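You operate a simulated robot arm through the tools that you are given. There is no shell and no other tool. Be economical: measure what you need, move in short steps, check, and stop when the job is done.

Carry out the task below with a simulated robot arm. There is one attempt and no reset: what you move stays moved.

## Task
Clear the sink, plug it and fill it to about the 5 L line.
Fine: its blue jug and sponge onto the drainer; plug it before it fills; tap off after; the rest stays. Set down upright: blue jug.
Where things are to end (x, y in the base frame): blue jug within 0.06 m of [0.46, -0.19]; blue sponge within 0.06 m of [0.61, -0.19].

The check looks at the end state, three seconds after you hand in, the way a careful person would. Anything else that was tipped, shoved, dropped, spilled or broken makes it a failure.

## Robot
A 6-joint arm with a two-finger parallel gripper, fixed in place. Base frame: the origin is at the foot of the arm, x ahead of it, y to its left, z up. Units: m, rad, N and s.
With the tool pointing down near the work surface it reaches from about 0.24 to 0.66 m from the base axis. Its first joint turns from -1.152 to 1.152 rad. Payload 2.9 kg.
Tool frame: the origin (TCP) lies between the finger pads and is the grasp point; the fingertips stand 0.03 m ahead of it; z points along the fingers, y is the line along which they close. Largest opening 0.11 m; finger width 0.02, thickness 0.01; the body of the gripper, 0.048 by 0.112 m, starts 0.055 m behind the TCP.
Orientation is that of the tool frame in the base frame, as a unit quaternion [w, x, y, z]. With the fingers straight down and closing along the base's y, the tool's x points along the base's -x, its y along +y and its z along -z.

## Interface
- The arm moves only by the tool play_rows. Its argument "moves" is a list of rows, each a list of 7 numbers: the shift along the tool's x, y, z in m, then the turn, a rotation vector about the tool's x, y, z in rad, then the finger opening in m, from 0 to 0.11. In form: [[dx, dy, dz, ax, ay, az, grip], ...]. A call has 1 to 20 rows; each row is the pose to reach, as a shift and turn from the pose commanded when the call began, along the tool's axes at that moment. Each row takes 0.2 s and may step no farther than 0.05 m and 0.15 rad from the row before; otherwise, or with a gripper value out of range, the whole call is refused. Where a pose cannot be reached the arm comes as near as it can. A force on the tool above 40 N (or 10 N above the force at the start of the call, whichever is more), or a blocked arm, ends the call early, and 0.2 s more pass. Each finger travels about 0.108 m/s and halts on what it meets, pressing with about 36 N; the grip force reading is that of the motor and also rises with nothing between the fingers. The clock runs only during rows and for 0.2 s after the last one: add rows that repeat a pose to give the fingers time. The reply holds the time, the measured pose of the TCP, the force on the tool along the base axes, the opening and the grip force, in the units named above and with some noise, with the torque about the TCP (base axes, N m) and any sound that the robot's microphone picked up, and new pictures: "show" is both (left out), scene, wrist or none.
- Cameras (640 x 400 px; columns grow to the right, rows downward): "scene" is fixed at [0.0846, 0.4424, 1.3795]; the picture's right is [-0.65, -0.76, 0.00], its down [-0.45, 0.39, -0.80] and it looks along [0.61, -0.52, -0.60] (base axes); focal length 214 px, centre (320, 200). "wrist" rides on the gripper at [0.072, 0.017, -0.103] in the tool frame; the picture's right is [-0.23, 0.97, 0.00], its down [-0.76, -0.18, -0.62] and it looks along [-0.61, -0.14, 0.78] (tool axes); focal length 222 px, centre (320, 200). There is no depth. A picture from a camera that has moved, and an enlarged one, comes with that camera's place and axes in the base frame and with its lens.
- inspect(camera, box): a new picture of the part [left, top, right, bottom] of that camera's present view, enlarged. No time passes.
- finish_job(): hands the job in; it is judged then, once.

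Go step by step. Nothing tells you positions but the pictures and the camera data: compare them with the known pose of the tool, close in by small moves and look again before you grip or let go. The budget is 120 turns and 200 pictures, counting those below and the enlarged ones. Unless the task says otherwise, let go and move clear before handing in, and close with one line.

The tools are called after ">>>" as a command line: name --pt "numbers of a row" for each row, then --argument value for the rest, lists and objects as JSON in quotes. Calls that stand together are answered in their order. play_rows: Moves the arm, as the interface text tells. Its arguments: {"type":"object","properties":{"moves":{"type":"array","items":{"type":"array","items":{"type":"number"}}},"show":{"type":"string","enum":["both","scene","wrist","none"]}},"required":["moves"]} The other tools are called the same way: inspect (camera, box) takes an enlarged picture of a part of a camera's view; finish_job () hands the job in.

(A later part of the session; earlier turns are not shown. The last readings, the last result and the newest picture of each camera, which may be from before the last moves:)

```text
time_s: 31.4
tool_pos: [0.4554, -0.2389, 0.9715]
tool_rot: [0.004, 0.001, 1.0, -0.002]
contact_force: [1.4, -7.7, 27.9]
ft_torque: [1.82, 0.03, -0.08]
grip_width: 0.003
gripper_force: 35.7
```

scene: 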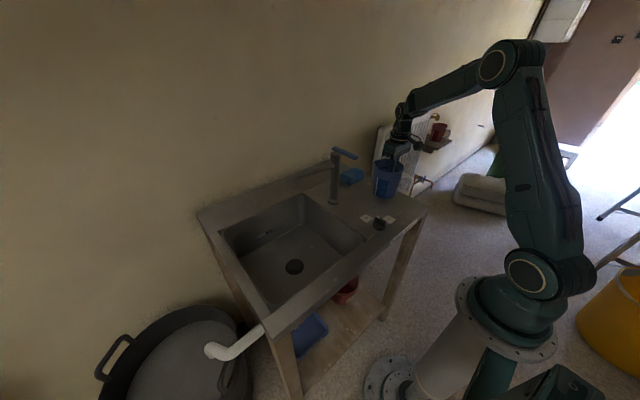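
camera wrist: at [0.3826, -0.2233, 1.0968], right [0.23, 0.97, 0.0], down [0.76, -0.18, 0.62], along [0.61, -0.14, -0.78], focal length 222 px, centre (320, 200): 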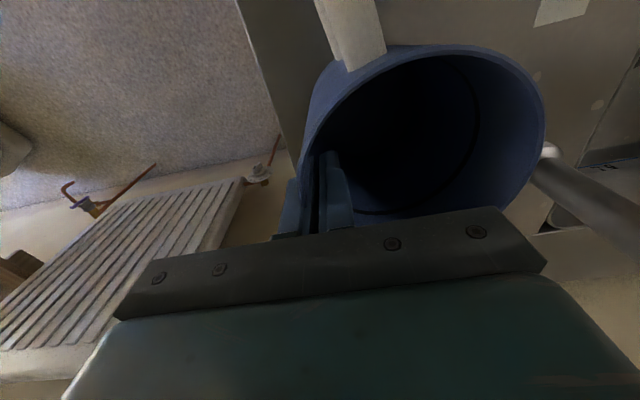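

The jug has touched down. I'll ease up 4 mm, open the fingers, and lift straight out.

>>> play_rows --pt "0 0 -0.004 0 0 0 0.0" --pt "0 0 -0.005 0 0 0 0.015" --pt "0 0 -0.005 0 0 0 0.035" --pt "0 0 -0.005 0 0 0 0.05" --pt "0 0 -0.005 0 0 0 0.05"

>>> inspect --camera "scene" --box '[350, 140, 430, 210]'

```text
time_s: 32.6
tool_pos: [0.455, -0.2386, 0.9754]
tool_rot: [0.0, 0.0, 1.0, 0.0]
contact_force: [-0.4, 0.2, 0.6]
ft_torque: [0.0, 0.0, -0.01]
grip_width: 0.05
gripper_force: 0.0
camera wrist: at [0.3829, -0.2224, 1.0779], right [0.23, 0.97, 0.0], down [0.76, -0.18, 0.62], along [0.61, -0.14, -0.78], focal length 222 px, centre (320, 200)
```

scene: 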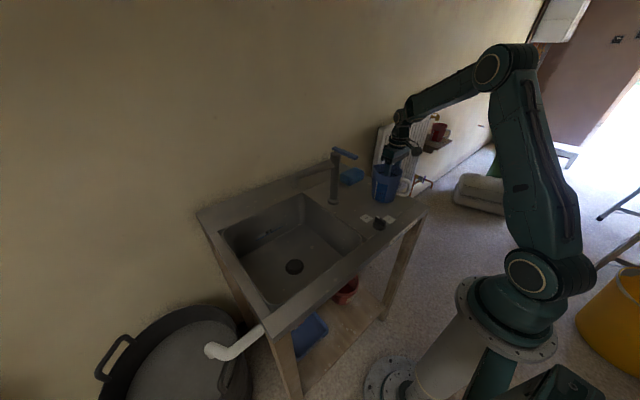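
wrist: 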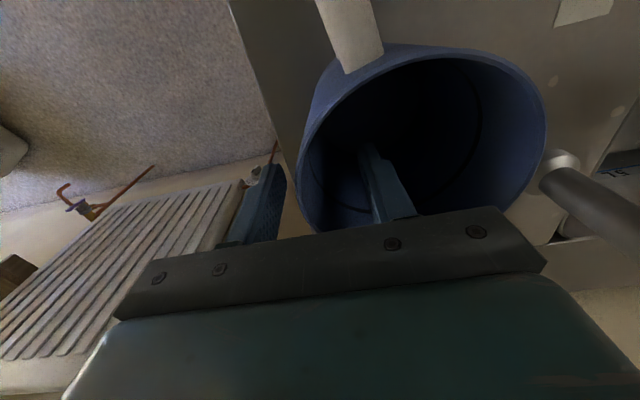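

```text
5.71 times, centred on (390, 175) of scene
camera zoom: at [0.0846, 0.4424, 1.3795], right [-0.65, -0.76, 0.0], down [-0.45, 0.39, -0.8], along [0.61, -0.52, -0.6], focal length 1226 px, centre (-80, 343)
```

zoom: 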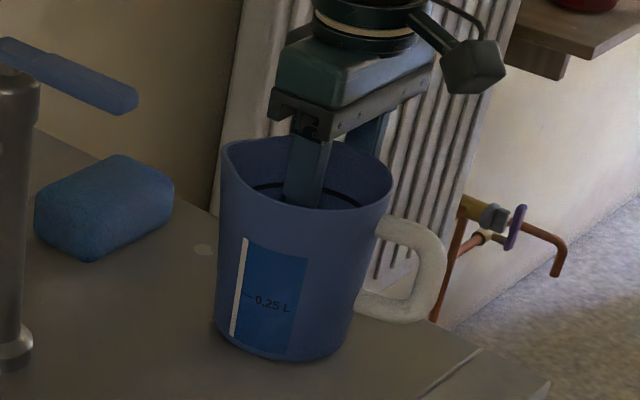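

The jug stands upright on its own. I'll lift out, back off, and line up behind the plug knob.

>>> play_rows --pt "0 0 -0.03 0 0 0 0.05" --pt "0 0 -0.06 0 0 0 0.05" --pt "0 0 -0.1 0 0 0 0.05" --pt "0.04 0 -0.11 0 0 0 0.05" --pt "0.085 0 -0.11 0 0 0 0.05" --pt "0.13 0 -0.11 0 0 0 0.05" --pt "0.165 0.02 -0.11 0 0 0 0.05" --pt "0.165 0.065 -0.1 0 0 0 0.05" --pt "0.165 0.11 -0.08 0 0 0 0.05" --pt "0.165 0.155 -0.06 0 0 0 0.05" --pt "0.165 0.192 -0.05 0 0 0 0.05" --pt "0.165 0.192 -0.05 0 0 0 0.05"

>>> inspect --camera "scene" --box '[330, 140, 430, 240]'

```text
time_s: 35.2
tool_pos: [0.2888, -0.0471, 1.0246]
tool_rot: [0.0, 0.001, 1.0, 0.0]
contact_force: [-0.5, -0.1, -0.4]
ft_torque: [0.0, 0.0, -0.01]
grip_width: 0.0505
gripper_force: 0.2
camera wrist: at [0.2168, -0.0306, 1.1273], right [0.23, 0.97, 0.0], down [0.76, -0.18, 0.62], along [0.61, -0.14, -0.78], focal length 222 px, centre (320, 200)
```

scene: 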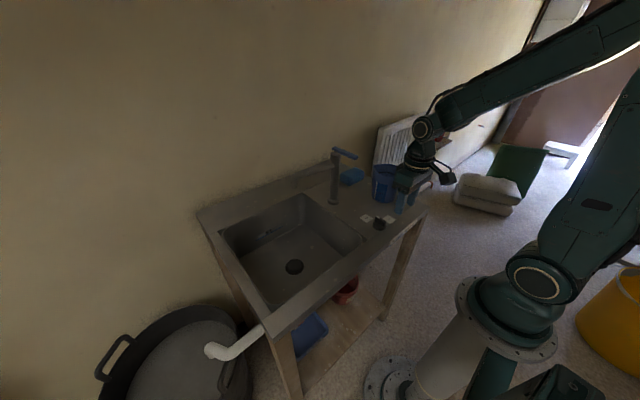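
wrist: 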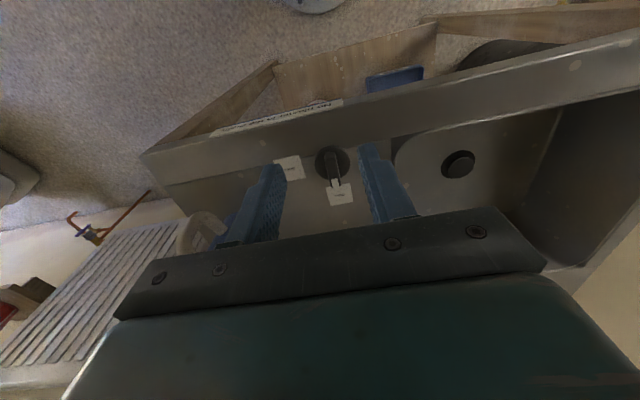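

```text
4.00 times, centred on (380, 190) of scene
camera zoom: at [0.0846, 0.4424, 1.3795], right [-0.65, -0.76, 0.0], down [-0.45, 0.39, -0.8], along [0.61, -0.52, -0.6], focal length 858 px, centre (80, 240)
```

zoom: 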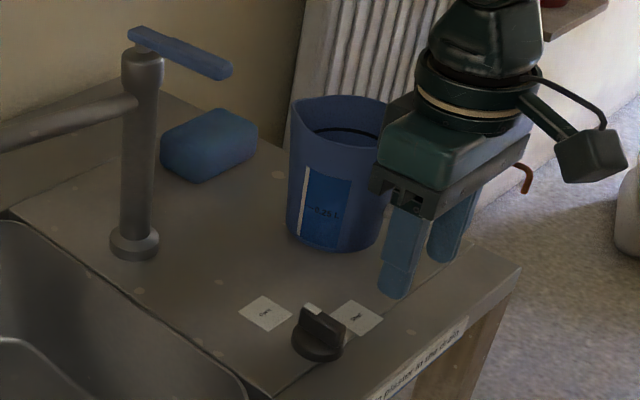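

The drain shows a raised pop-up plug, which fits with Open. I'll zoom on the knob to locate its grip bar.

>>> inspect --camera "wrist" --box '[270, 120, 390, 220]'

>>> inspect --camera "scene" --box '[355, 205, 405, 235]'

```text
4.00 times, centred on (330, 170) of wrist
camera zoom: at [0.2168, -0.0306, 1.1273], right [0.23, 0.97, 0.0], down [0.76, -0.18, 0.62], along [0.61, -0.14, -0.78], focal length 888 px, centre (280, 320)
```

zoom: 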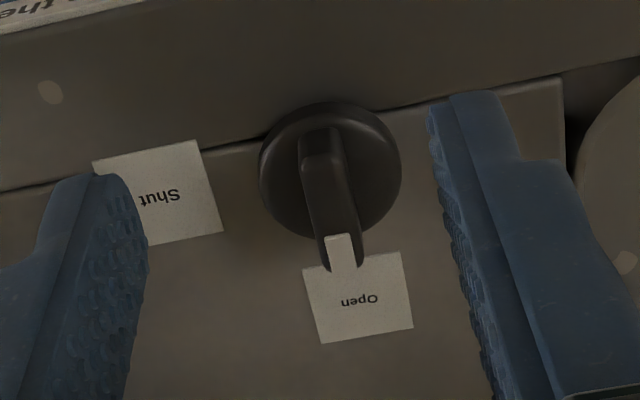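

```text
12.80 times, centred on (380, 220) of scene
camera zoom: at [0.0846, 0.4424, 1.3795], right [-0.65, -0.76, 0.0], down [-0.45, 0.39, -0.8], along [0.61, -0.52, -0.6], focal length 2745 px, centre (-448, -56)
```

zoom: 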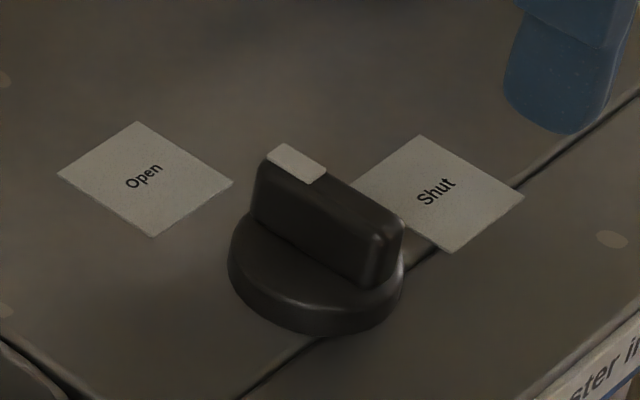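

The knob's axis is near (0.349, -0.0455), and its bar runs along x with its top at z≈0.913. I'll move directly above it.

>>> play_rows --pt "-0.03 0.001 0.02 0 0 0 0.05" --pt "-0.06 0.001 0.045 0 0 0 0.05" --pt "-0.06 0.001 0.07 0 0 0 0.05" --pt "-0.06 0.001 0.07 0 0 0 0.05"

>>> inspect --camera "scene" --box '[350, 180, 410, 240]'

```text
time_s: 36.2
tool_pos: [0.3486, -0.0453, 0.9559]
tool_rot: [0.0, 0.0, 1.0, 0.0]
contact_force: [0.8, 0.3, -0.1]
ft_torque: [-0.01, -0.05, 0.01]
grip_width: 0.0504
gripper_force: 0.1
camera wrist: at [0.2769, -0.0302, 1.0575], right [0.23, 0.97, 0.0], down [0.76, -0.18, 0.62], along [0.61, -0.14, -0.78], focal length 222 px, centre (320, 200)
```

scene: 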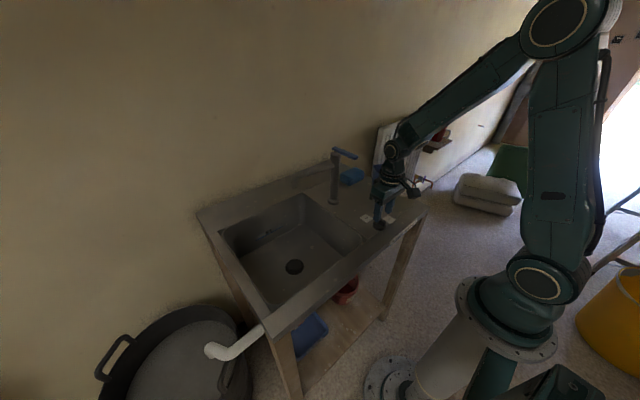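
wrist: 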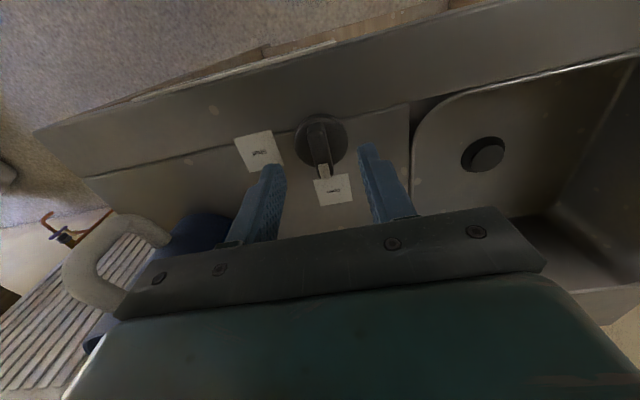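

```text
6.67 times, centred on (380, 210) of scene
camera zoom: at [0.0846, 0.4424, 1.3795], right [-0.65, -0.76, 0.0], down [-0.45, 0.39, -0.8], along [0.61, -0.52, -0.6], focal length 1430 px, centre (-80, 133)
```

zoom: 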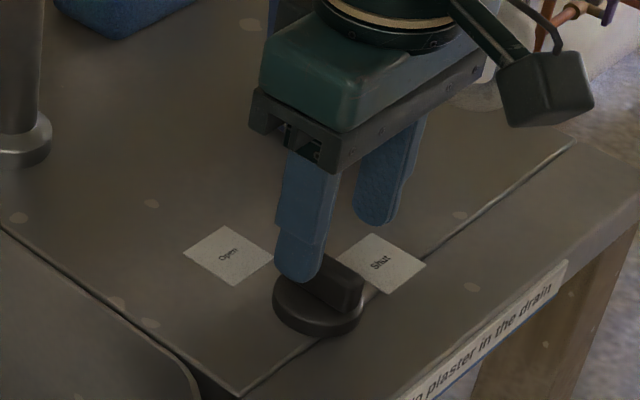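

The fingers are centred on the knob. I'll lower to grip height and close on the bar.

>>> play_rows --pt "0 0 0.015 0 0 0 0.05" --pt "0 0 0.028 0 0 0 0.05" --pt "0 0 0.028 0 0 0 0.03" --pt "0 0 0.028 0 0 0 0.01" --pt "0 0 0.028 0 0 0 0.0" --pt "0 0 0.028 0 0 0 0.0" --show "wrist"

>>> inspect --camera "scene" --box '[350, 180, 410, 240]'

```text
time_s: 37.6
tool_pos: [0.3492, -0.0437, 0.9259]
tool_rot: [-0.001, -0.001, 1.0, 0.0]
contact_force: [-0.3, 2.1, -6.9]
ft_torque: [0.0, -0.55, 0.01]
grip_width: 0.0125
gripper_force: 45.3
camera wrist: at [0.2774, -0.0298, 1.0296], right [0.23, 0.97, 0.0], down [0.76, -0.18, 0.62], along [0.61, -0.14, -0.78], focal length 222 px, centre (320, 200)
```

wrist: 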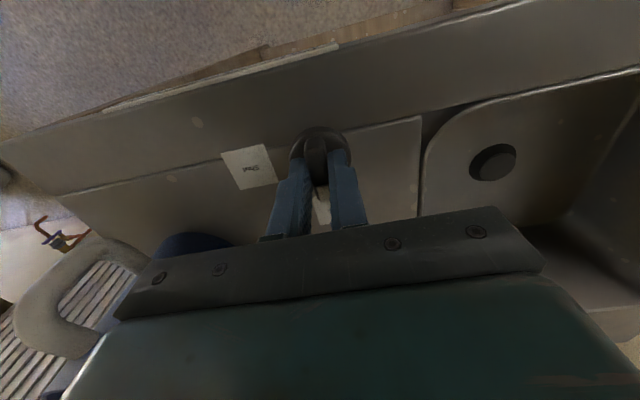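

```text
6.67 times, centred on (380, 210) of scene
camera zoom: at [0.0846, 0.4424, 1.3795], right [-0.65, -0.76, 0.0], down [-0.45, 0.39, -0.8], along [0.61, -0.52, -0.6], focal length 1430 px, centre (-80, 133)
```

zoom: 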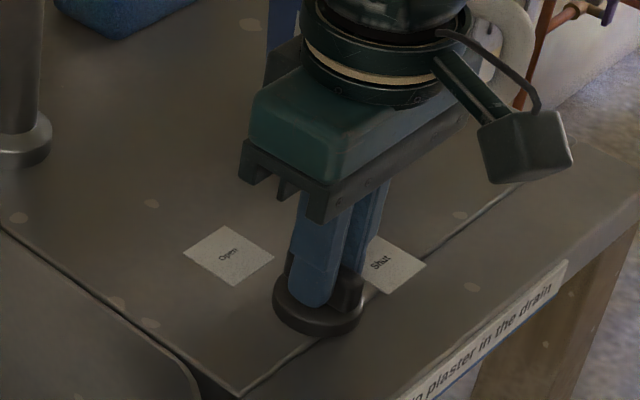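

The bar is gripped. I'll turn a quarter turn towards Shut (+z in the tool frame, clockwise from above).

>>> play_rows --pt "0 0 0 0 0 0.12 0" --pt "0 0 0 0 0 0.26 0" --pt "0 0 0 0 0 0.4 0" --pt "0 0 0 0 0 0.54 0" --pt "0 0 0 0 0 0.68 0" --pt "0 0 0 0 0 0.82 0" --pt "0 0 0 0 0 0.96 0" --pt "0 0 0 0 0 1.1 0" --pt "0 0 0 0 0 1.24 0" --pt "0 0 0 0 0 1.38 0" --pt "0 0 0 0 0 1.48 0" --pt "0 0 0 0 0 1.57 0" --pt "0 0 0 0 0 1.57 0"

>>> inspect --camera "scene" --box '[350, 180, 410, 240]'

```text
time_s: 40.4
tool_pos: [0.3494, -0.0441, 0.9276]
tool_rot: [0.0, 0.707, 0.707, 0.0]
contact_force: [6.4, 11.0, -13.2]
ft_torque: [0.93, -0.08, 0.04]
grip_width: 0.0129
gripper_force: 45.0
camera wrist: at [0.3678, 0.0267, 1.0297], right [0.97, -0.23, 0.0], down [-0.18, -0.76, 0.62], along [-0.14, -0.61, -0.78], focal length 222 px, centre (320, 200)
```

scene: 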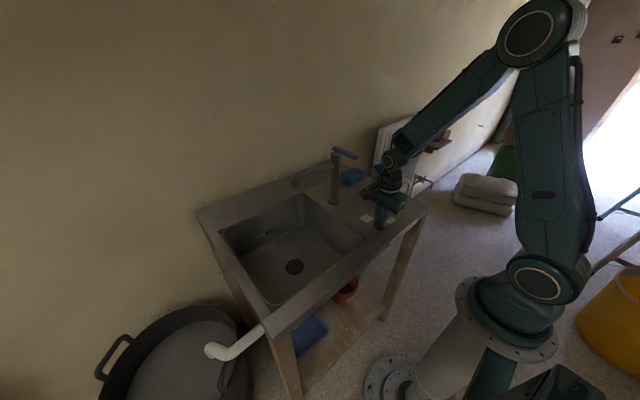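
wrist: 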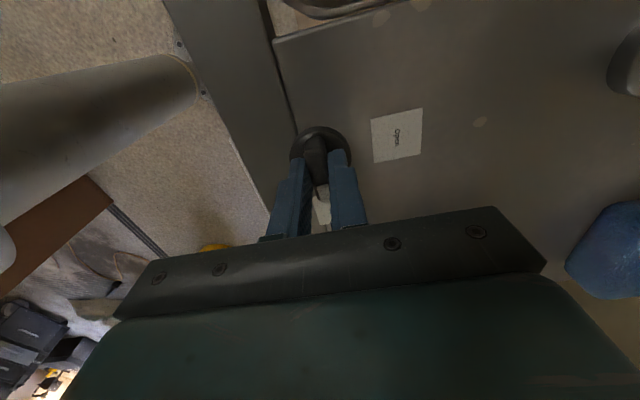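

```text
6.67 times, centred on (380, 210) of scene
camera zoom: at [0.0849, 0.4426, 1.3794], right [-0.65, -0.76, 0.0], down [-0.45, 0.39, -0.8], along [0.61, -0.52, -0.6], focal length 1430 px, centre (-80, 133)
```

zoom: 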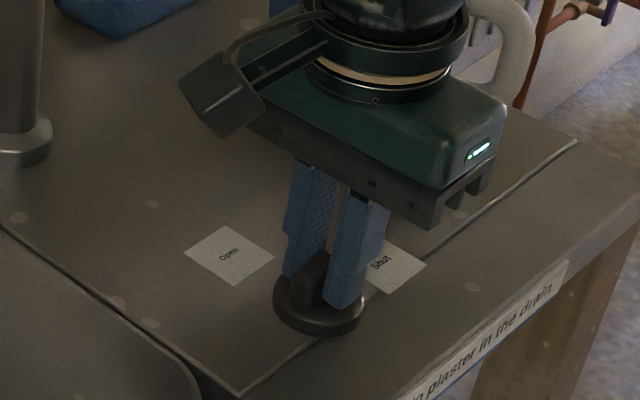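

The knob has turned to Shut. I'll release, lift off, and check the pointer and the plug.

>>> play_rows --pt "0 0 0 0 0 0 0.02" --pt "0 0 0 0 0 0 0.05" --pt "0 0 0 0 0 0 0.05" --pt "0 0 -0.04 0 0 0 0.05" --pt "0 -0.02 -0.08 0 0 0 0.05" --pt "0 -0.05 -0.12 0 0 0 0.05" --pt "0 -0.05 -0.12 0 0 0 0.05" --show "scene"

>>> inspect --camera "scene" --box '[260, 200, 400, 290]'

>>> inspect --camera "scene" --box '[320, 140, 370, 210]'

```text
time_s: 42.0
tool_pos: [0.2982, -0.0446, 1.047]
tool_rot: [0.0, 0.707, 0.707, -0.001]
contact_force: [0.2, 0.8, -0.5]
ft_torque: [0.02, 0.01, 0.0]
grip_width: 0.0502
gripper_force: 0.1
```

scene: 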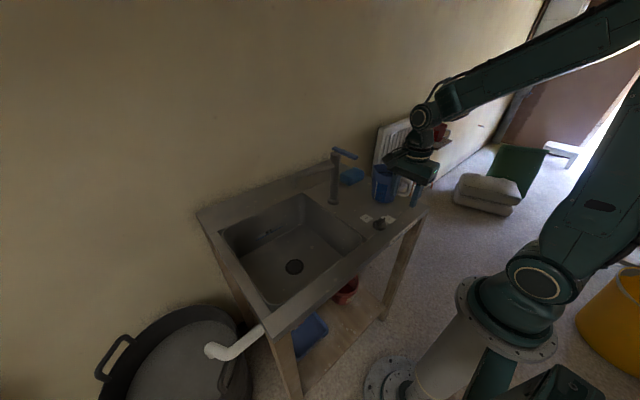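

```text
4.44 times, centred on (330, 245) of scene
camera zoom: at [0.0846, 0.4424, 1.3795], right [-0.65, -0.76, 0.0], down [-0.45, 0.39, -0.8], along [0.61, -0.52, -0.6], focal length 953 px, centre (276, 0)
```

zoom: 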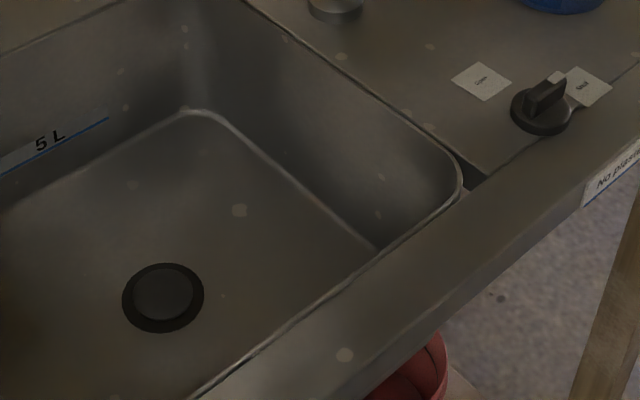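

```text
5.71 times, centred on (345, 175) of scene
camera zoom: at [0.0846, 0.4424, 1.3795], right [-0.65, -0.76, 0.0], down [-0.45, 0.39, -0.8], along [0.61, -0.52, -0.6], focal length 1226 px, centre (177, 343)
```

zoom: 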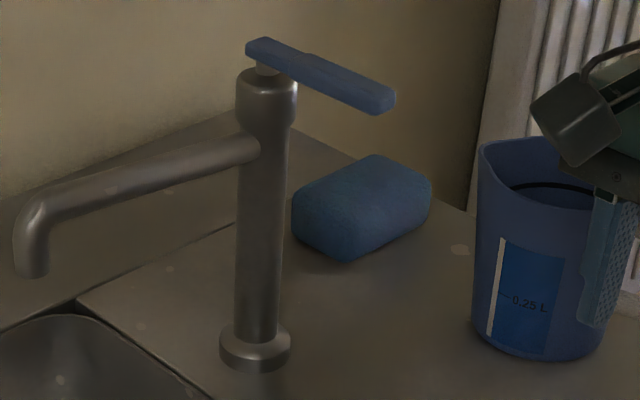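

The pointer is at Shut and the plug sits flush. Now the tap: it has a blue lever on top of the post pointing towards the robot, so I'll view it from above for markings before touching it.

>>> play_rows --pt "0 0 -0.03 0 0 -0.143 0.05" --pt "0 0 -0.06 0 0 -0.286 0.06" --pt "0 0 -0.09 0 0 -0.428 0.08" --pt "0 0 -0.12 0 0 -0.571 0.1" --pt "0 0 -0.15 0 0 -0.714 0.11" --pt "0 0 -0.18 0 0 -0.857 0.11" --pt "0 0 -0.21 0 0 -1.0 0.11" --pt "0.01 0 -0.24 0 0 -1.143 0.11" --pt "0.02 0.01 -0.26 0 0 -1.285 0.11" --pt "0.02 0.02 -0.26 0 0 -1.428 0.11" --pt "0.02 0.03 -0.26 0 0 -1.571 0.11" --pt "0.02 0.03 -0.26 0 0 -1.571 0.11" --show "wrist"

>>> inspect --camera "wrist" --box '[260, 110, 420, 220]'

```text
time_s: 44.6
tool_pos: [0.3299, -0.0247, 1.3084]
tool_rot: [0.0, 0.0, 1.0, 0.001]
contact_force: [1.1, 0.0, 0.3]
ft_torque: [-0.02, 0.02, 0.0]
grip_width: 0.1102
gripper_force: 0.0
camera wrist: at [0.2578, -0.0096, 1.4092], right [0.22, 0.97, 0.0], down [0.76, -0.18, 0.62], along [0.61, -0.14, -0.78], focal length 222 px, centre (320, 200)
```

wrist: 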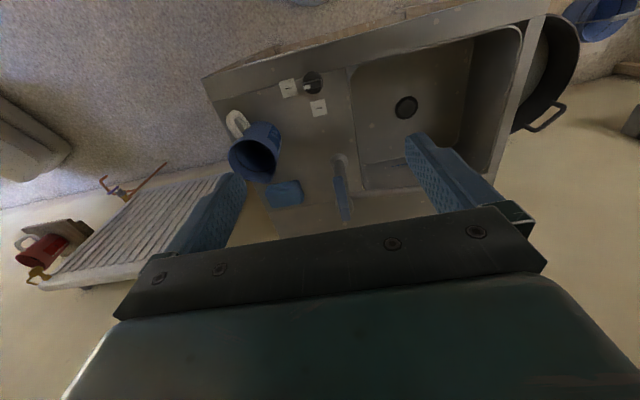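

```text
3.64 times, centred on (340, 165) of wrist
camera zoom: at [0.2578, -0.0096, 1.4092], right [0.22, 0.97, 0.0], down [0.76, -0.18, 0.62], along [0.61, -0.14, -0.78], focal length 808 px, centre (247, 327)
```

zoom: 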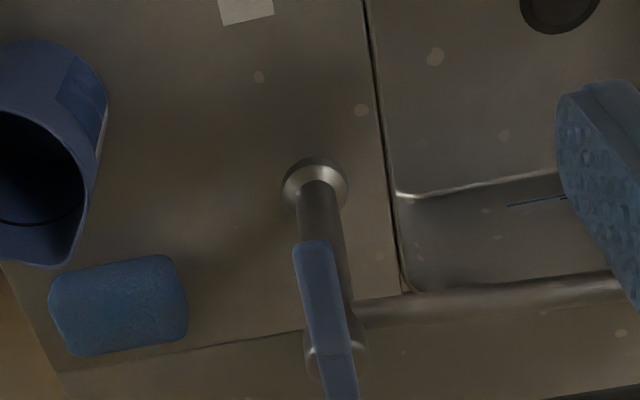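

The lever is horizontal, spanning x 0.462 to 0.558 at z≈1.095 with its pivot near the post at x≈0.545. I'll move above its tip and check alignment before gripping.

>>> play_rows --pt "-0.03 0 0.03 0 0 0 0.05" --pt "-0.06 0 0.06 0 0 0 0.05" --pt "-0.09 0 0.09 0 0 0 0.05" --pt "-0.12 0 0.12 0 0 0 0.05" --pt "-0.144 0 0.15 0 0 0 0.05" --pt "-0.144 0 0.15 0 0 0 0.05"

>>> inspect --camera "scene" --box '[310, 100, 390, 180]'

```text
time_s: 46.0
tool_pos: [0.4738, -0.0233, 1.1566]
tool_rot: [0.001, 0.001, 1.0, 0.0]
contact_force: [1.2, -0.4, 0.4]
ft_torque: [0.02, 0.01, -0.01]
grip_width: 0.0503
gripper_force: 0.1
camera wrist: at [0.4019, -0.0081, 1.2598], right [0.23, 0.97, 0.0], down [0.76, -0.18, 0.62], along [0.61, -0.14, -0.78], focal length 222 px, centre (320, 200)
```

scene: 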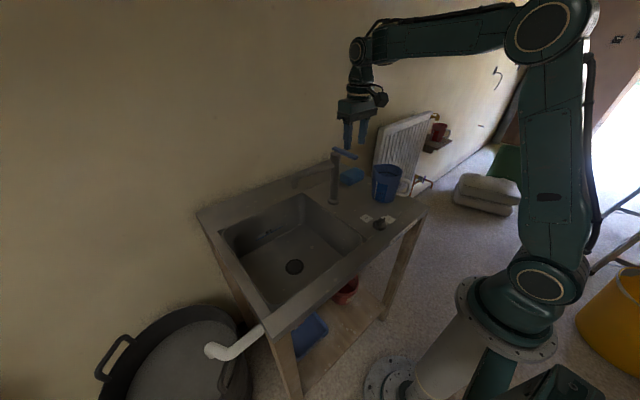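
wrist: 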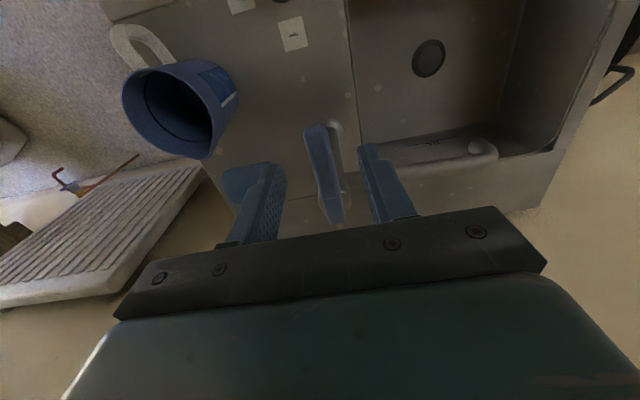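

```text
5.00 times, centred on (350, 140) of scene
camera zoom: at [0.0846, 0.4424, 1.3795], right [-0.65, -0.76, 0.0], down [-0.45, 0.39, -0.8], along [0.61, -0.52, -0.6], focal length 1072 px, centre (170, 500)
```

zoom: 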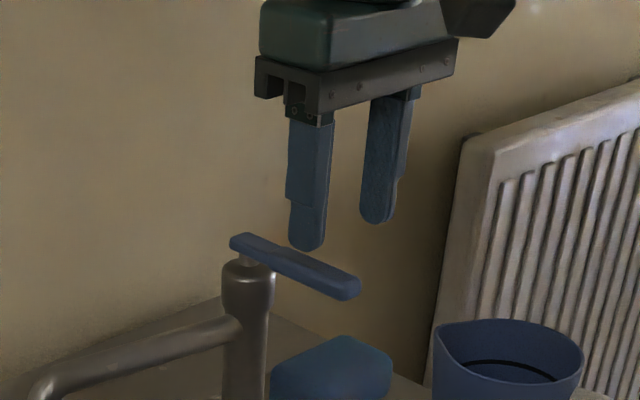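

Aligned with the lever. I'll lower and take a grip near its end.

>>> play_rows --pt "0 0 0.02 0 0 0 0.05" --pt "0 0 0.04 0 0 0 0.05" --pt "0 0 0.05 0 0 0 0.05" --pt "0 0 0.05 0 0 0 0.03" --pt "0 0 0.05 0 0 0 0.01" --pt "0 0 0.05 0 0 0 0.01" --pt "0 0 0.05 0 0 0 0.01" --show "wrist"

>>> inspect --camera "scene" --box '[310, 100, 390, 180]'

```text
time_s: 47.6
tool_pos: [0.4724, -0.0248, 1.1059]
tool_rot: [0.0, 0.001, 1.0, 0.0]
contact_force: [0.9, -7.1, -2.5]
ft_torque: [-0.07, -0.43, -0.16]
grip_width: 0.0184
gripper_force: 45.4
camera wrist: at [0.4016, -0.0095, 1.2093], right [0.23, 0.97, 0.0], down [0.76, -0.18, 0.62], along [0.61, -0.14, -0.78], focal length 222 px, centre (320, 200)
```

wrist: 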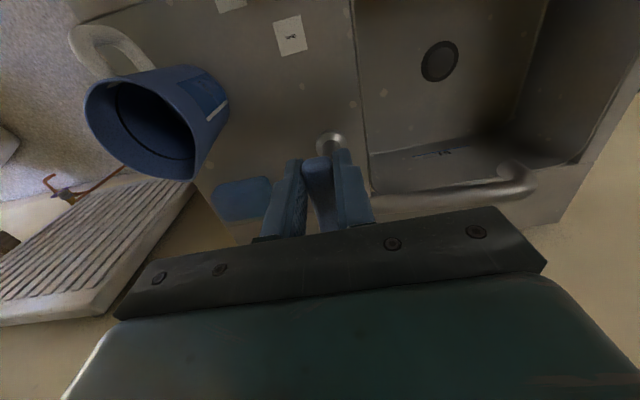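

```text
5.00 times, centred on (350, 140) of scene
camera zoom: at [0.0846, 0.4422, 1.3796], right [-0.65, -0.76, 0.0], down [-0.45, 0.39, -0.8], along [0.61, -0.52, -0.6], focal length 1072 px, centre (170, 500)
```

zoom: 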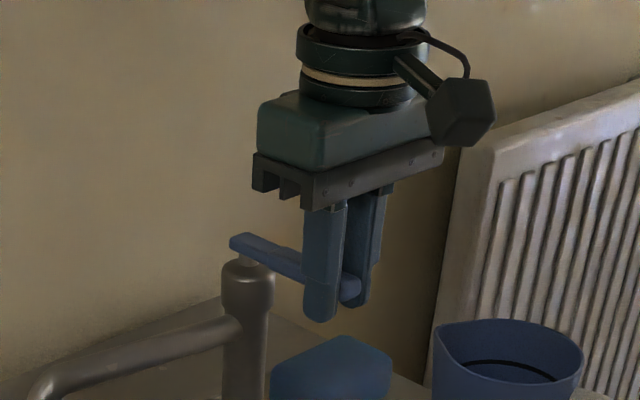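

Gripped at 0.018 m. The lever sits on a thin vertical stem, so it probably turns; I'll test a small sideways push towards -y (anticlockwise from above) and read the force.

>>> play_rows --pt "0 -0.005 0 0 0 -0.05 0.01" --pt "0 -0.01 0 0 0 -0.12 0.01" --pt "0 -0.01 0 0 0 -0.12 0.01" --show "none"

>>> inspect --camera "scene" --box '[290, 100, 390, 180]'

```text
time_s: 48.4
tool_pos: [0.4733, -0.0351, 1.1066]
tool_rot: [0.0, -0.061, 0.998, 0.0]
contact_force: [8.3, 0.1, -3.3]
ft_torque: [-0.09, 0.42, -0.09]
grip_width: 0.0184
gripper_force: 44.9
```

```text
5.00 times, centred on (340, 140) of scene
camera zoom: at [0.0849, 0.4424, 1.3795], right [-0.65, -0.76, 0.0], down [-0.45, 0.39, -0.8], along [0.61, -0.52, -0.6], focal length 1072 px, centre (220, 500)
```

zoom: 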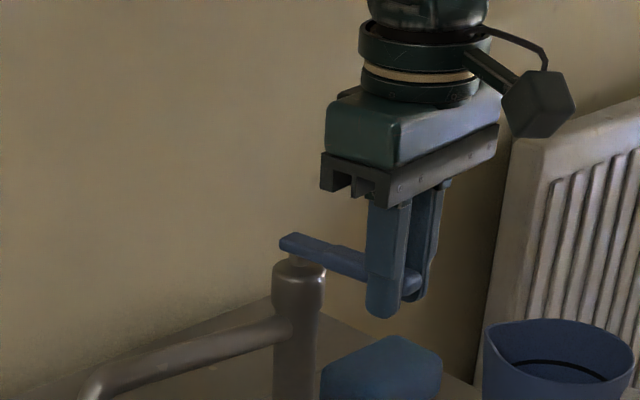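

The lever followed with little force, so it does turn this way. I'll turn it further along its arc and watch for water.

>>> play_rows --pt "-0.0006 -0.0093 0 0 0 -0.13 0.01" --pt "-0.0024 -0.0185 0 0 0 -0.26 0.01" --pt "-0.0057 -0.028 0 0 0 -0.4 0.01" --pt "-0.0057 -0.028 0 0 0 -0.4 0.01" --show "none"

>>> inspect --camera "scene" --box '[230, 130, 390, 290]'

```text
time_s: 49.4
tool_pos: [0.4825, -0.0614, 1.1058]
tool_rot: [0.0, -0.257, 0.966, 0.0]
contact_force: [6.5, -9.4, -6.2]
ft_torque: [-0.09, -0.17, -0.85]
grip_width: 0.0184
gripper_force: 44.7
```

```text
2.50 times, centred on (310, 210) of scene
camera zoom: at [0.0849, 0.4421, 1.3796], right [-0.65, -0.76, 0.0], down [-0.45, 0.39, -0.8], along [0.61, -0.52, -0.6], focal length 536 px, centre (345, 175)
```

zoom: 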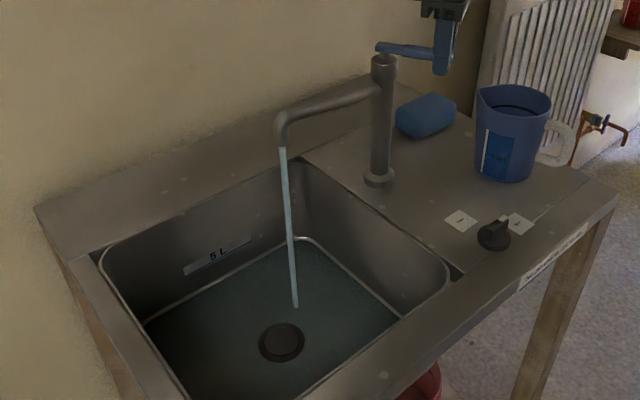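

Water is running into the plugged basin. I'll hold the lever here, wait briefly, and gauge the fill rate.

>>> play_rows --pt "0 0 0 0 0 0 0.01" --pt "0 0 0 0 0 0 0.01" --pt "0 0 0 0 0 0 0.01" --pt "0 0 0 0 0 0 0.01" --pt "0 0 0 0 0 0 0.01" --show "none"

>>> inspect --camera "scene" --box '[210, 180, 370, 310]'

```text
time_s: 50.6
tool_pos: [0.4829, -0.0614, 1.1064]
tool_rot: [-0.001, -0.257, 0.966, -0.001]
contact_force: [3.7, -12.3, -9.4]
ft_torque: [-0.11, -0.11, -0.94]
grip_width: 0.0186
gripper_force: 45.2
```

```text
3.08 times, centred on (290, 245) of scene
camera zoom: at [0.0849, 0.442, 1.3796], right [-0.65, -0.76, 0.0], down [-0.45, 0.39, -0.8], along [0.61, -0.52, -0.6], focal length 660 px, centre (412, 62)
```

zoom: 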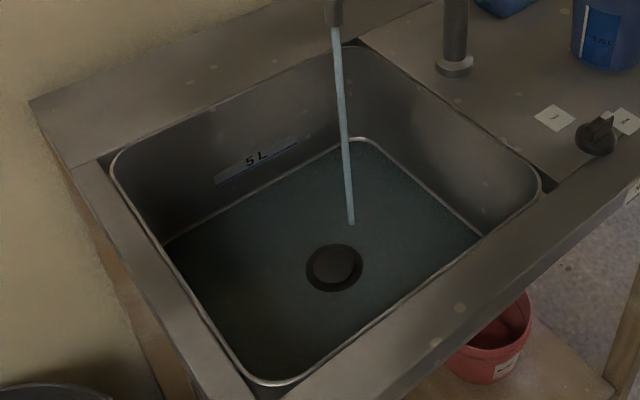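

The level is still only a film on the floor, so I'll wait about 4 s and compare.

>>> play_rows --pt "0 0 0 0 0 0 0.01" --pt "0 0 0 0 0 0 0.01" --pt "0 0 0 0 0 0 0.01" --pt "0 0 0 0 0 0 0.01" --pt "0 0 0 0 0 0 0.01" --pt "0 0 0 0 0 0 0.01" --pt "0 0 0 0 0 0 0.01" --pt "0 0 0 0 0 0 0.01" --pt "0 0 0 0 0 0 0.01" --pt "0 0 0 0 0 0 0.01" --pt "0 0 0 0 0 0 0.01" --pt "0 0 0 0 0 0 0.01" --pt "0 0 0 0 0 0 0.01" --pt "0 0 0 0 0 0 0.01" --pt "0 0 0 0 0 0 0.01" --pt "0 0 0 0 0 0 0.01" --pt "0 0 0 0 0 0 0.01" --pt "0 0 0 0 0 0 0.01" --pt "0 0 0 0 0 0 0.01" --pt "0 0 0 0 0 0 0.01" --show "none"

>>> inspect --camera "scene" --box '[210, 180, 370, 310]'

```text
time_s: 54.8
tool_pos: [0.4823, -0.0621, 1.1073]
tool_rot: [0.0, -0.257, 0.966, 0.0]
contact_force: [-0.6, -12.9, -12.8]
ft_torque: [-0.18, 0.03, -0.89]
grip_width: 0.0186
gripper_force: 45.2
```

```text
3.08 times, centred on (290, 245) of scene
camera zoom: at [0.0848, 0.442, 1.3796], right [-0.65, -0.76, 0.0], down [-0.45, 0.39, -0.8], along [0.61, -0.52, -0.6], focal length 660 px, centre (412, 62)
```

zoom: 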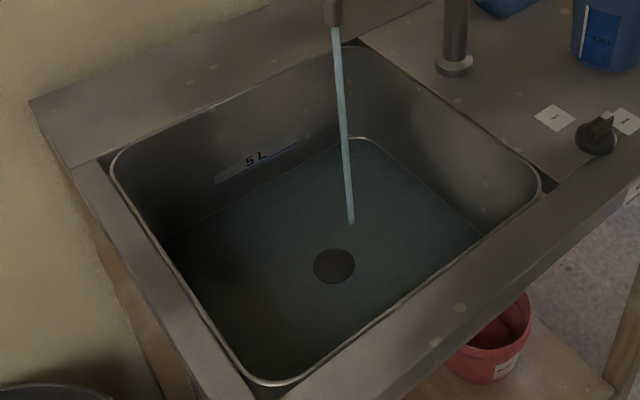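

The level is rising only slowly. I'll open the lever somewhat further along its arc to speed it up, then keep watching.

>>> play_rows --pt "-0.0006 -0.0093 0 0 0 -0.13 0.01" --pt "-0.0024 -0.0185 0 0 0 -0.26 0.01" --pt "-0.0057 -0.028 0 0 0 -0.4 0.01" --pt "-0.0057 -0.028 0 0 0 -0.4 0.01" --pt "-0.0057 -0.028 0 0 0 -0.4 0.01" --pt "-0.0057 -0.028 0 0 0 -0.4 0.01" --pt "-0.0057 -0.028 0 0 0 -0.4 0.01" --pt "-0.0057 -0.028 0 0 0 -0.4 0.01" --pt "-0.0057 -0.028 0 0 0 -0.4 0.01" --pt "-0.0057 -0.028 0 0 0 -0.4 0.01" --show "none"

>>> inspect --camera "scene" --box '[210, 180, 370, 310]'

```text
time_s: 57.0
tool_pos: [0.5008, -0.0842, 1.1064]
tool_rot: [-0.001, -0.442, 0.897, 0.0]
contact_force: [-0.9, -21.4, -10.8]
ft_torque: [-0.24, -0.03, -0.97]
grip_width: 0.019
gripper_force: 45.3
```

```text
3.08 times, centred on (290, 245) of scene
camera zoom: at [0.0847, 0.4417, 1.3797], right [-0.65, -0.76, 0.0], down [-0.45, 0.39, -0.8], along [0.61, -0.52, -0.6], focal length 660 px, centre (412, 62)
```

zoom: 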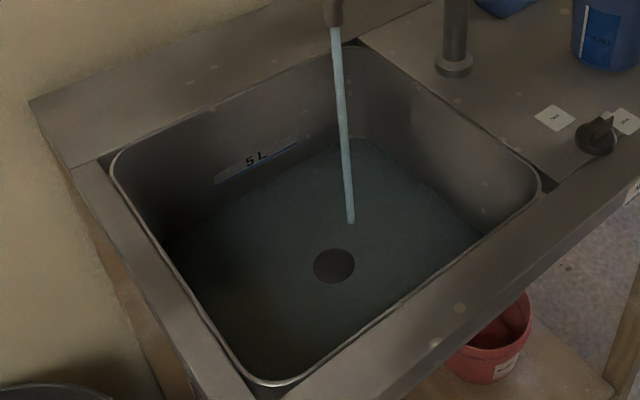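

The flow has increased and the floor edge is now submerged. I'll wait 4 s more and zoom on the 5 L mark.

>>> play_rows --pt "0 0 0 0 0 0 0.01" --pt "0 0 0 0 0 0 0.01" --pt "0 0 0 0 0 0 0.01" --pt "0 0 0 0 0 0 0.01" --pt "0 0 0 0 0 0 0.01" --pt "0 0 0 0 0 0 0.01" --pt "0 0 0 0 0 0 0.01" --pt "0 0 0 0 0 0 0.01" --pt "0 0 0 0 0 0 0.01" --pt "0 0 0 0 0 0 0.01" --pt "0 0 0 0 0 0 0.01" --pt "0 0 0 0 0 0 0.01" --pt "0 0 0 0 0 0 0.01" --pt "0 0 0 0 0 0 0.01" --pt "0 0 0 0 0 0 0.01" --pt "0 0 0 0 0 0 0.01" --pt "0 0 0 0 0 0 0.01" --pt "0 0 0 0 0 0 0.01" --pt "0 0 0 0 0 0 0.01" --pt "0 0 0 0 0 0 0.01" --show "none"

>>> inspect --camera "scene" --box '[230, 190, 330, 270]'

```text
time_s: 61.2
tool_pos: [0.5009, -0.0843, 1.1068]
tool_rot: [-0.001, -0.443, 0.896, 0.001]
contact_force: [-0.9, -20.6, -5.0]
ft_torque: [-0.24, 0.04, -0.97]
grip_width: 0.0188
gripper_force: 45.0
```

```text
5.00 times, centred on (280, 230) of scene
camera zoom: at [0.0847, 0.4417, 1.3797], right [-0.65, -0.76, 0.0], down [-0.45, 0.39, -0.8], along [0.61, -0.52, -0.6], focal length 1072 px, centre (520, 50)
```

zoom: 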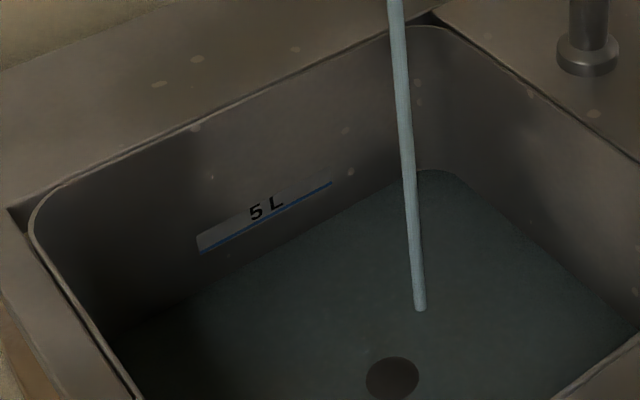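

The waterline is about 40 px below the 5 L line in this zoom and has risen about 7 px so far. I'll hold for roughly 8 s and re-measure.

>>> play_rows --pt "0 0 0 0 0 0 0.01" --pt "0 0 0 0 0 0 0.01" --pt "0 0 0 0 0 0 0.01" --pt "0 0 0 0 0 0 0.01" --pt "0 0 0 0 0 0 0.01" --pt "0 0 0 0 0 0 0.01" --pt "0 0 0 0 0 0 0.01" --pt "0 0 0 0 0 0 0.01" --pt "0 0 0 0 0 0 0.01" --pt "0 0 0 0 0 0 0.01" --pt "0 0 0 0 0 0 0.01" --pt "0 0 0 0 0 0 0.01" --pt "0 0 0 0 0 0 0.01" --pt "0 0 0 0 0 0 0.01" --pt "0 0 0 0 0 0 0.01" --pt "0 0 0 0 0 0 0.01" --pt "0 0 0 0 0 0 0.01" --pt "0 0 0 0 0 0 0.01" --pt "0 0 0 0 0 0 0.01" --pt "0 0 0 0 0 0 0.01" --show "none"

>>> play_rows --pt "0 0 0 0 0 0 0.01" --pt "0 0 0 0 0 0 0.01" --pt "0 0 0 0 0 0 0.01" --pt "0 0 0 0 0 0 0.01" --pt "0 0 0 0 0 0 0.01" --pt "0 0 0 0 0 0 0.01" --pt "0 0 0 0 0 0 0.01" --pt "0 0 0 0 0 0 0.01" --pt "0 0 0 0 0 0 0.01" --pt "0 0 0 0 0 0 0.01" --pt "0 0 0 0 0 0 0.01" --pt "0 0 0 0 0 0 0.01" --pt "0 0 0 0 0 0 0.01" --pt "0 0 0 0 0 0 0.01" --pt "0 0 0 0 0 0 0.01" --pt "0 0 0 0 0 0 0.01" --pt "0 0 0 0 0 0 0.01" --pt "0 0 0 0 0 0 0.01" --pt "0 0 0 0 0 0 0.01" --pt "0 0 0 0 0 0 0.01" --show "none"

>>> inspect --camera "scene" --box '[230, 190, 330, 270]'

```text
time_s: 65.4
tool_pos: [0.5002, -0.0849, 1.1064]
tool_rot: [0.001, -0.443, 0.896, 0.0]
contact_force: [0.4, -20.3, -1.6]
ft_torque: [-0.22, 0.01, -0.94]
grip_width: 0.0188
gripper_force: 44.7
```

```text
time_s: 69.6
tool_pos: [0.5002, -0.0827, 1.1073]
tool_rot: [0.0, -0.444, 0.896, -0.001]
contact_force: [1.4, -19.1, 1.1]
ft_torque: [-0.23, -0.02, -0.96]
grip_width: 0.0189
gripper_force: 45.2
```

```text
5.00 times, centred on (280, 230) of scene
camera zoom: at [0.0846, 0.4418, 1.3797], right [-0.65, -0.76, 0.0], down [-0.45, 0.39, -0.8], along [0.61, -0.52, -0.6], focal length 1072 px, centre (520, 50)
```

zoom: 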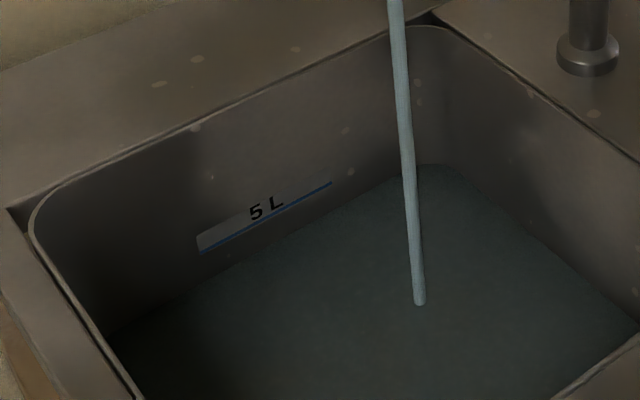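

About 31 px remain at roughly 1 px/s. I'll hold for about 17 s and check again.

>>> play_rows --pt "0 0 0 0 0 0 0.01" --pt "0 0 0 0 0 0 0.01" --pt "0 0 0 0 0 0 0.01" --pt "0 0 0 0 0 0 0.01" --pt "0 0 0 0 0 0 0.01" --pt "0 0 0 0 0 0 0.01" --pt "0 0 0 0 0 0 0.01" --pt "0 0 0 0 0 0 0.01" --pt "0 0 0 0 0 0 0.01" --pt "0 0 0 0 0 0 0.01" --pt "0 0 0 0 0 0 0.01" --pt "0 0 0 0 0 0 0.01" --pt "0 0 0 0 0 0 0.01" --pt "0 0 0 0 0 0 0.01" --pt "0 0 0 0 0 0 0.01" --pt "0 0 0 0 0 0 0.01" --pt "0 0 0 0 0 0 0.01" --pt "0 0 0 0 0 0 0.01" --pt "0 0 0 0 0 0 0.01" --pt "0 0 0 0 0 0 0.01" --show "none"

>>> play_rows --pt "0 0 0 0 0 0 0.01" --pt "0 0 0 0 0 0 0.01" --pt "0 0 0 0 0 0 0.01" --pt "0 0 0 0 0 0 0.01" --pt "0 0 0 0 0 0 0.01" --pt "0 0 0 0 0 0 0.01" --pt "0 0 0 0 0 0 0.01" --pt "0 0 0 0 0 0 0.01" --pt "0 0 0 0 0 0 0.01" --pt "0 0 0 0 0 0 0.01" --pt "0 0 0 0 0 0 0.01" --pt "0 0 0 0 0 0 0.01" --pt "0 0 0 0 0 0 0.01" --pt "0 0 0 0 0 0 0.01" --pt "0 0 0 0 0 0 0.01" --pt "0 0 0 0 0 0 0.01" --pt "0 0 0 0 0 0 0.01" --pt "0 0 0 0 0 0 0.01" --pt "0 0 0 0 0 0 0.01" --pt "0 0 0 0 0 0 0.01" --show "none"

>>> play_rows --pt "0 0 0 0 0 0 0.01" --pt "0 0 0 0 0 0 0.01" --pt "0 0 0 0 0 0 0.01" --pt "0 0 0 0 0 0 0.01" --pt "0 0 0 0 0 0 0.01" --pt "0 0 0 0 0 0 0.01" --pt "0 0 0 0 0 0 0.01" --pt "0 0 0 0 0 0 0.01" --pt "0 0 0 0 0 0 0.01" --pt "0 0 0 0 0 0 0.01" --pt "0 0 0 0 0 0 0.01" --pt "0 0 0 0 0 0 0.01" --pt "0 0 0 0 0 0 0.01" --pt "0 0 0 0 0 0 0.01" --pt "0 0 0 0 0 0 0.01" --pt "0 0 0 0 0 0 0.01" --pt "0 0 0 0 0 0 0.01" --pt "0 0 0 0 0 0 0.01" --pt "0 0 0 0 0 0 0.01" --pt "0 0 0 0 0 0 0.01" --show "none"

>>> play_rows --pt "0 0 0 0 0 0 0.01" --pt "0 0 0 0 0 0 0.01" --pt "0 0 0 0 0 0 0.01" --pt "0 0 0 0 0 0 0.01" --pt "0 0 0 0 0 0 0.01" --pt "0 0 0 0 0 0 0.01" --pt "0 0 0 0 0 0 0.01" --pt "0 0 0 0 0 0 0.01" --pt "0 0 0 0 0 0 0.01" --pt "0 0 0 0 0 0 0.01" --pt "0 0 0 0 0 0 0.01" --pt "0 0 0 0 0 0 0.01" --pt "0 0 0 0 0 0 0.01" --pt "0 0 0 0 0 0 0.01" --pt "0 0 0 0 0 0 0.01" --pt "0 0 0 0 0 0 0.01" --pt "0 0 0 0 0 0 0.01" --pt "0 0 0 0 0 0 0.01" --pt "0 0 0 0 0 0 0.01" --pt "0 0 0 0 0 0 0.01" --show "none"

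>>> inspect --camera "scene" --box '[230, 190, 330, 270]'

```text
time_s: 73.8
tool_pos: [0.5018, -0.0841, 1.1074]
tool_rot: [0.0, -0.443, 0.896, 0.0]
contact_force: [2.1, -17.2, 0.8]
ft_torque: [-0.18, 0.03, -0.96]
grip_width: 0.019
gripper_force: 44.9
```

```text
time_s: 78.0
tool_pos: [0.5014, -0.0835, 1.1069]
tool_rot: [-0.001, -0.444, 0.896, 0.0]
contact_force: [3.3, -14.8, 0.6]
ft_torque: [-0.19, -0.05, -0.91]
grip_width: 0.0191
gripper_force: 45.2
```

```text
time_s: 82.2
tool_pos: [0.5009, -0.0843, 1.1074]
tool_rot: [0.0, -0.444, 0.896, 0.001]
contact_force: [5.7, -12.8, 0.6]
ft_torque: [-0.13, -0.03, -0.93]
grip_width: 0.0188
gripper_force: 45.0
```

```text
time_s: 86.4
tool_pos: [0.5012, -0.0829, 1.1078]
tool_rot: [0.0, -0.444, 0.896, 0.001]
contact_force: [7.1, -10.3, 0.9]
ft_torque: [-0.11, -0.07, -0.98]
grip_width: 0.0189
gripper_force: 45.0
```

```text
5.00 times, centred on (280, 230) of scene
camera zoom: at [0.0848, 0.4421, 1.3796], right [-0.65, -0.76, 0.0], down [-0.45, 0.39, -0.8], along [0.61, -0.52, -0.6], focal length 1072 px, centre (520, 50)
```

zoom: 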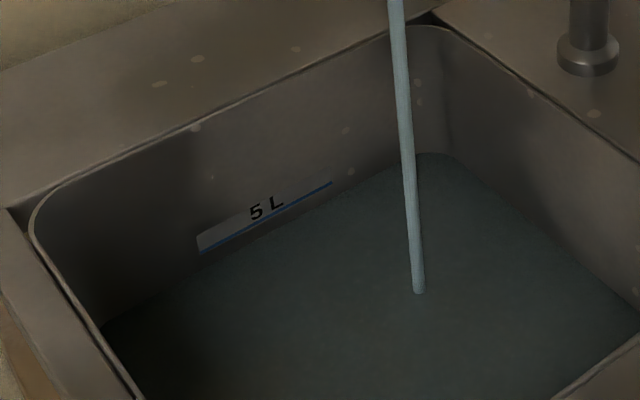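

It rose about 11 px in 17 s. I'll zoom tightly on the mark to measure the remaining gap.

>>> inspect --camera "scene" --box '[255, 215, 305, 250]'

```text
11.43 times, centred on (280, 232) of scene
camera zoom: at [0.0848, 0.4421, 1.3796], right [-0.65, -0.76, 0.0], down [-0.45, 0.39, -0.8], along [0.61, -0.52, -0.6], focal length 2451 px, centre (777, -171)
```

zoom: 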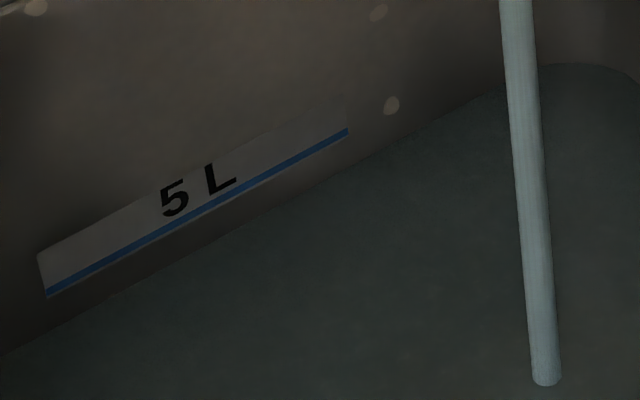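

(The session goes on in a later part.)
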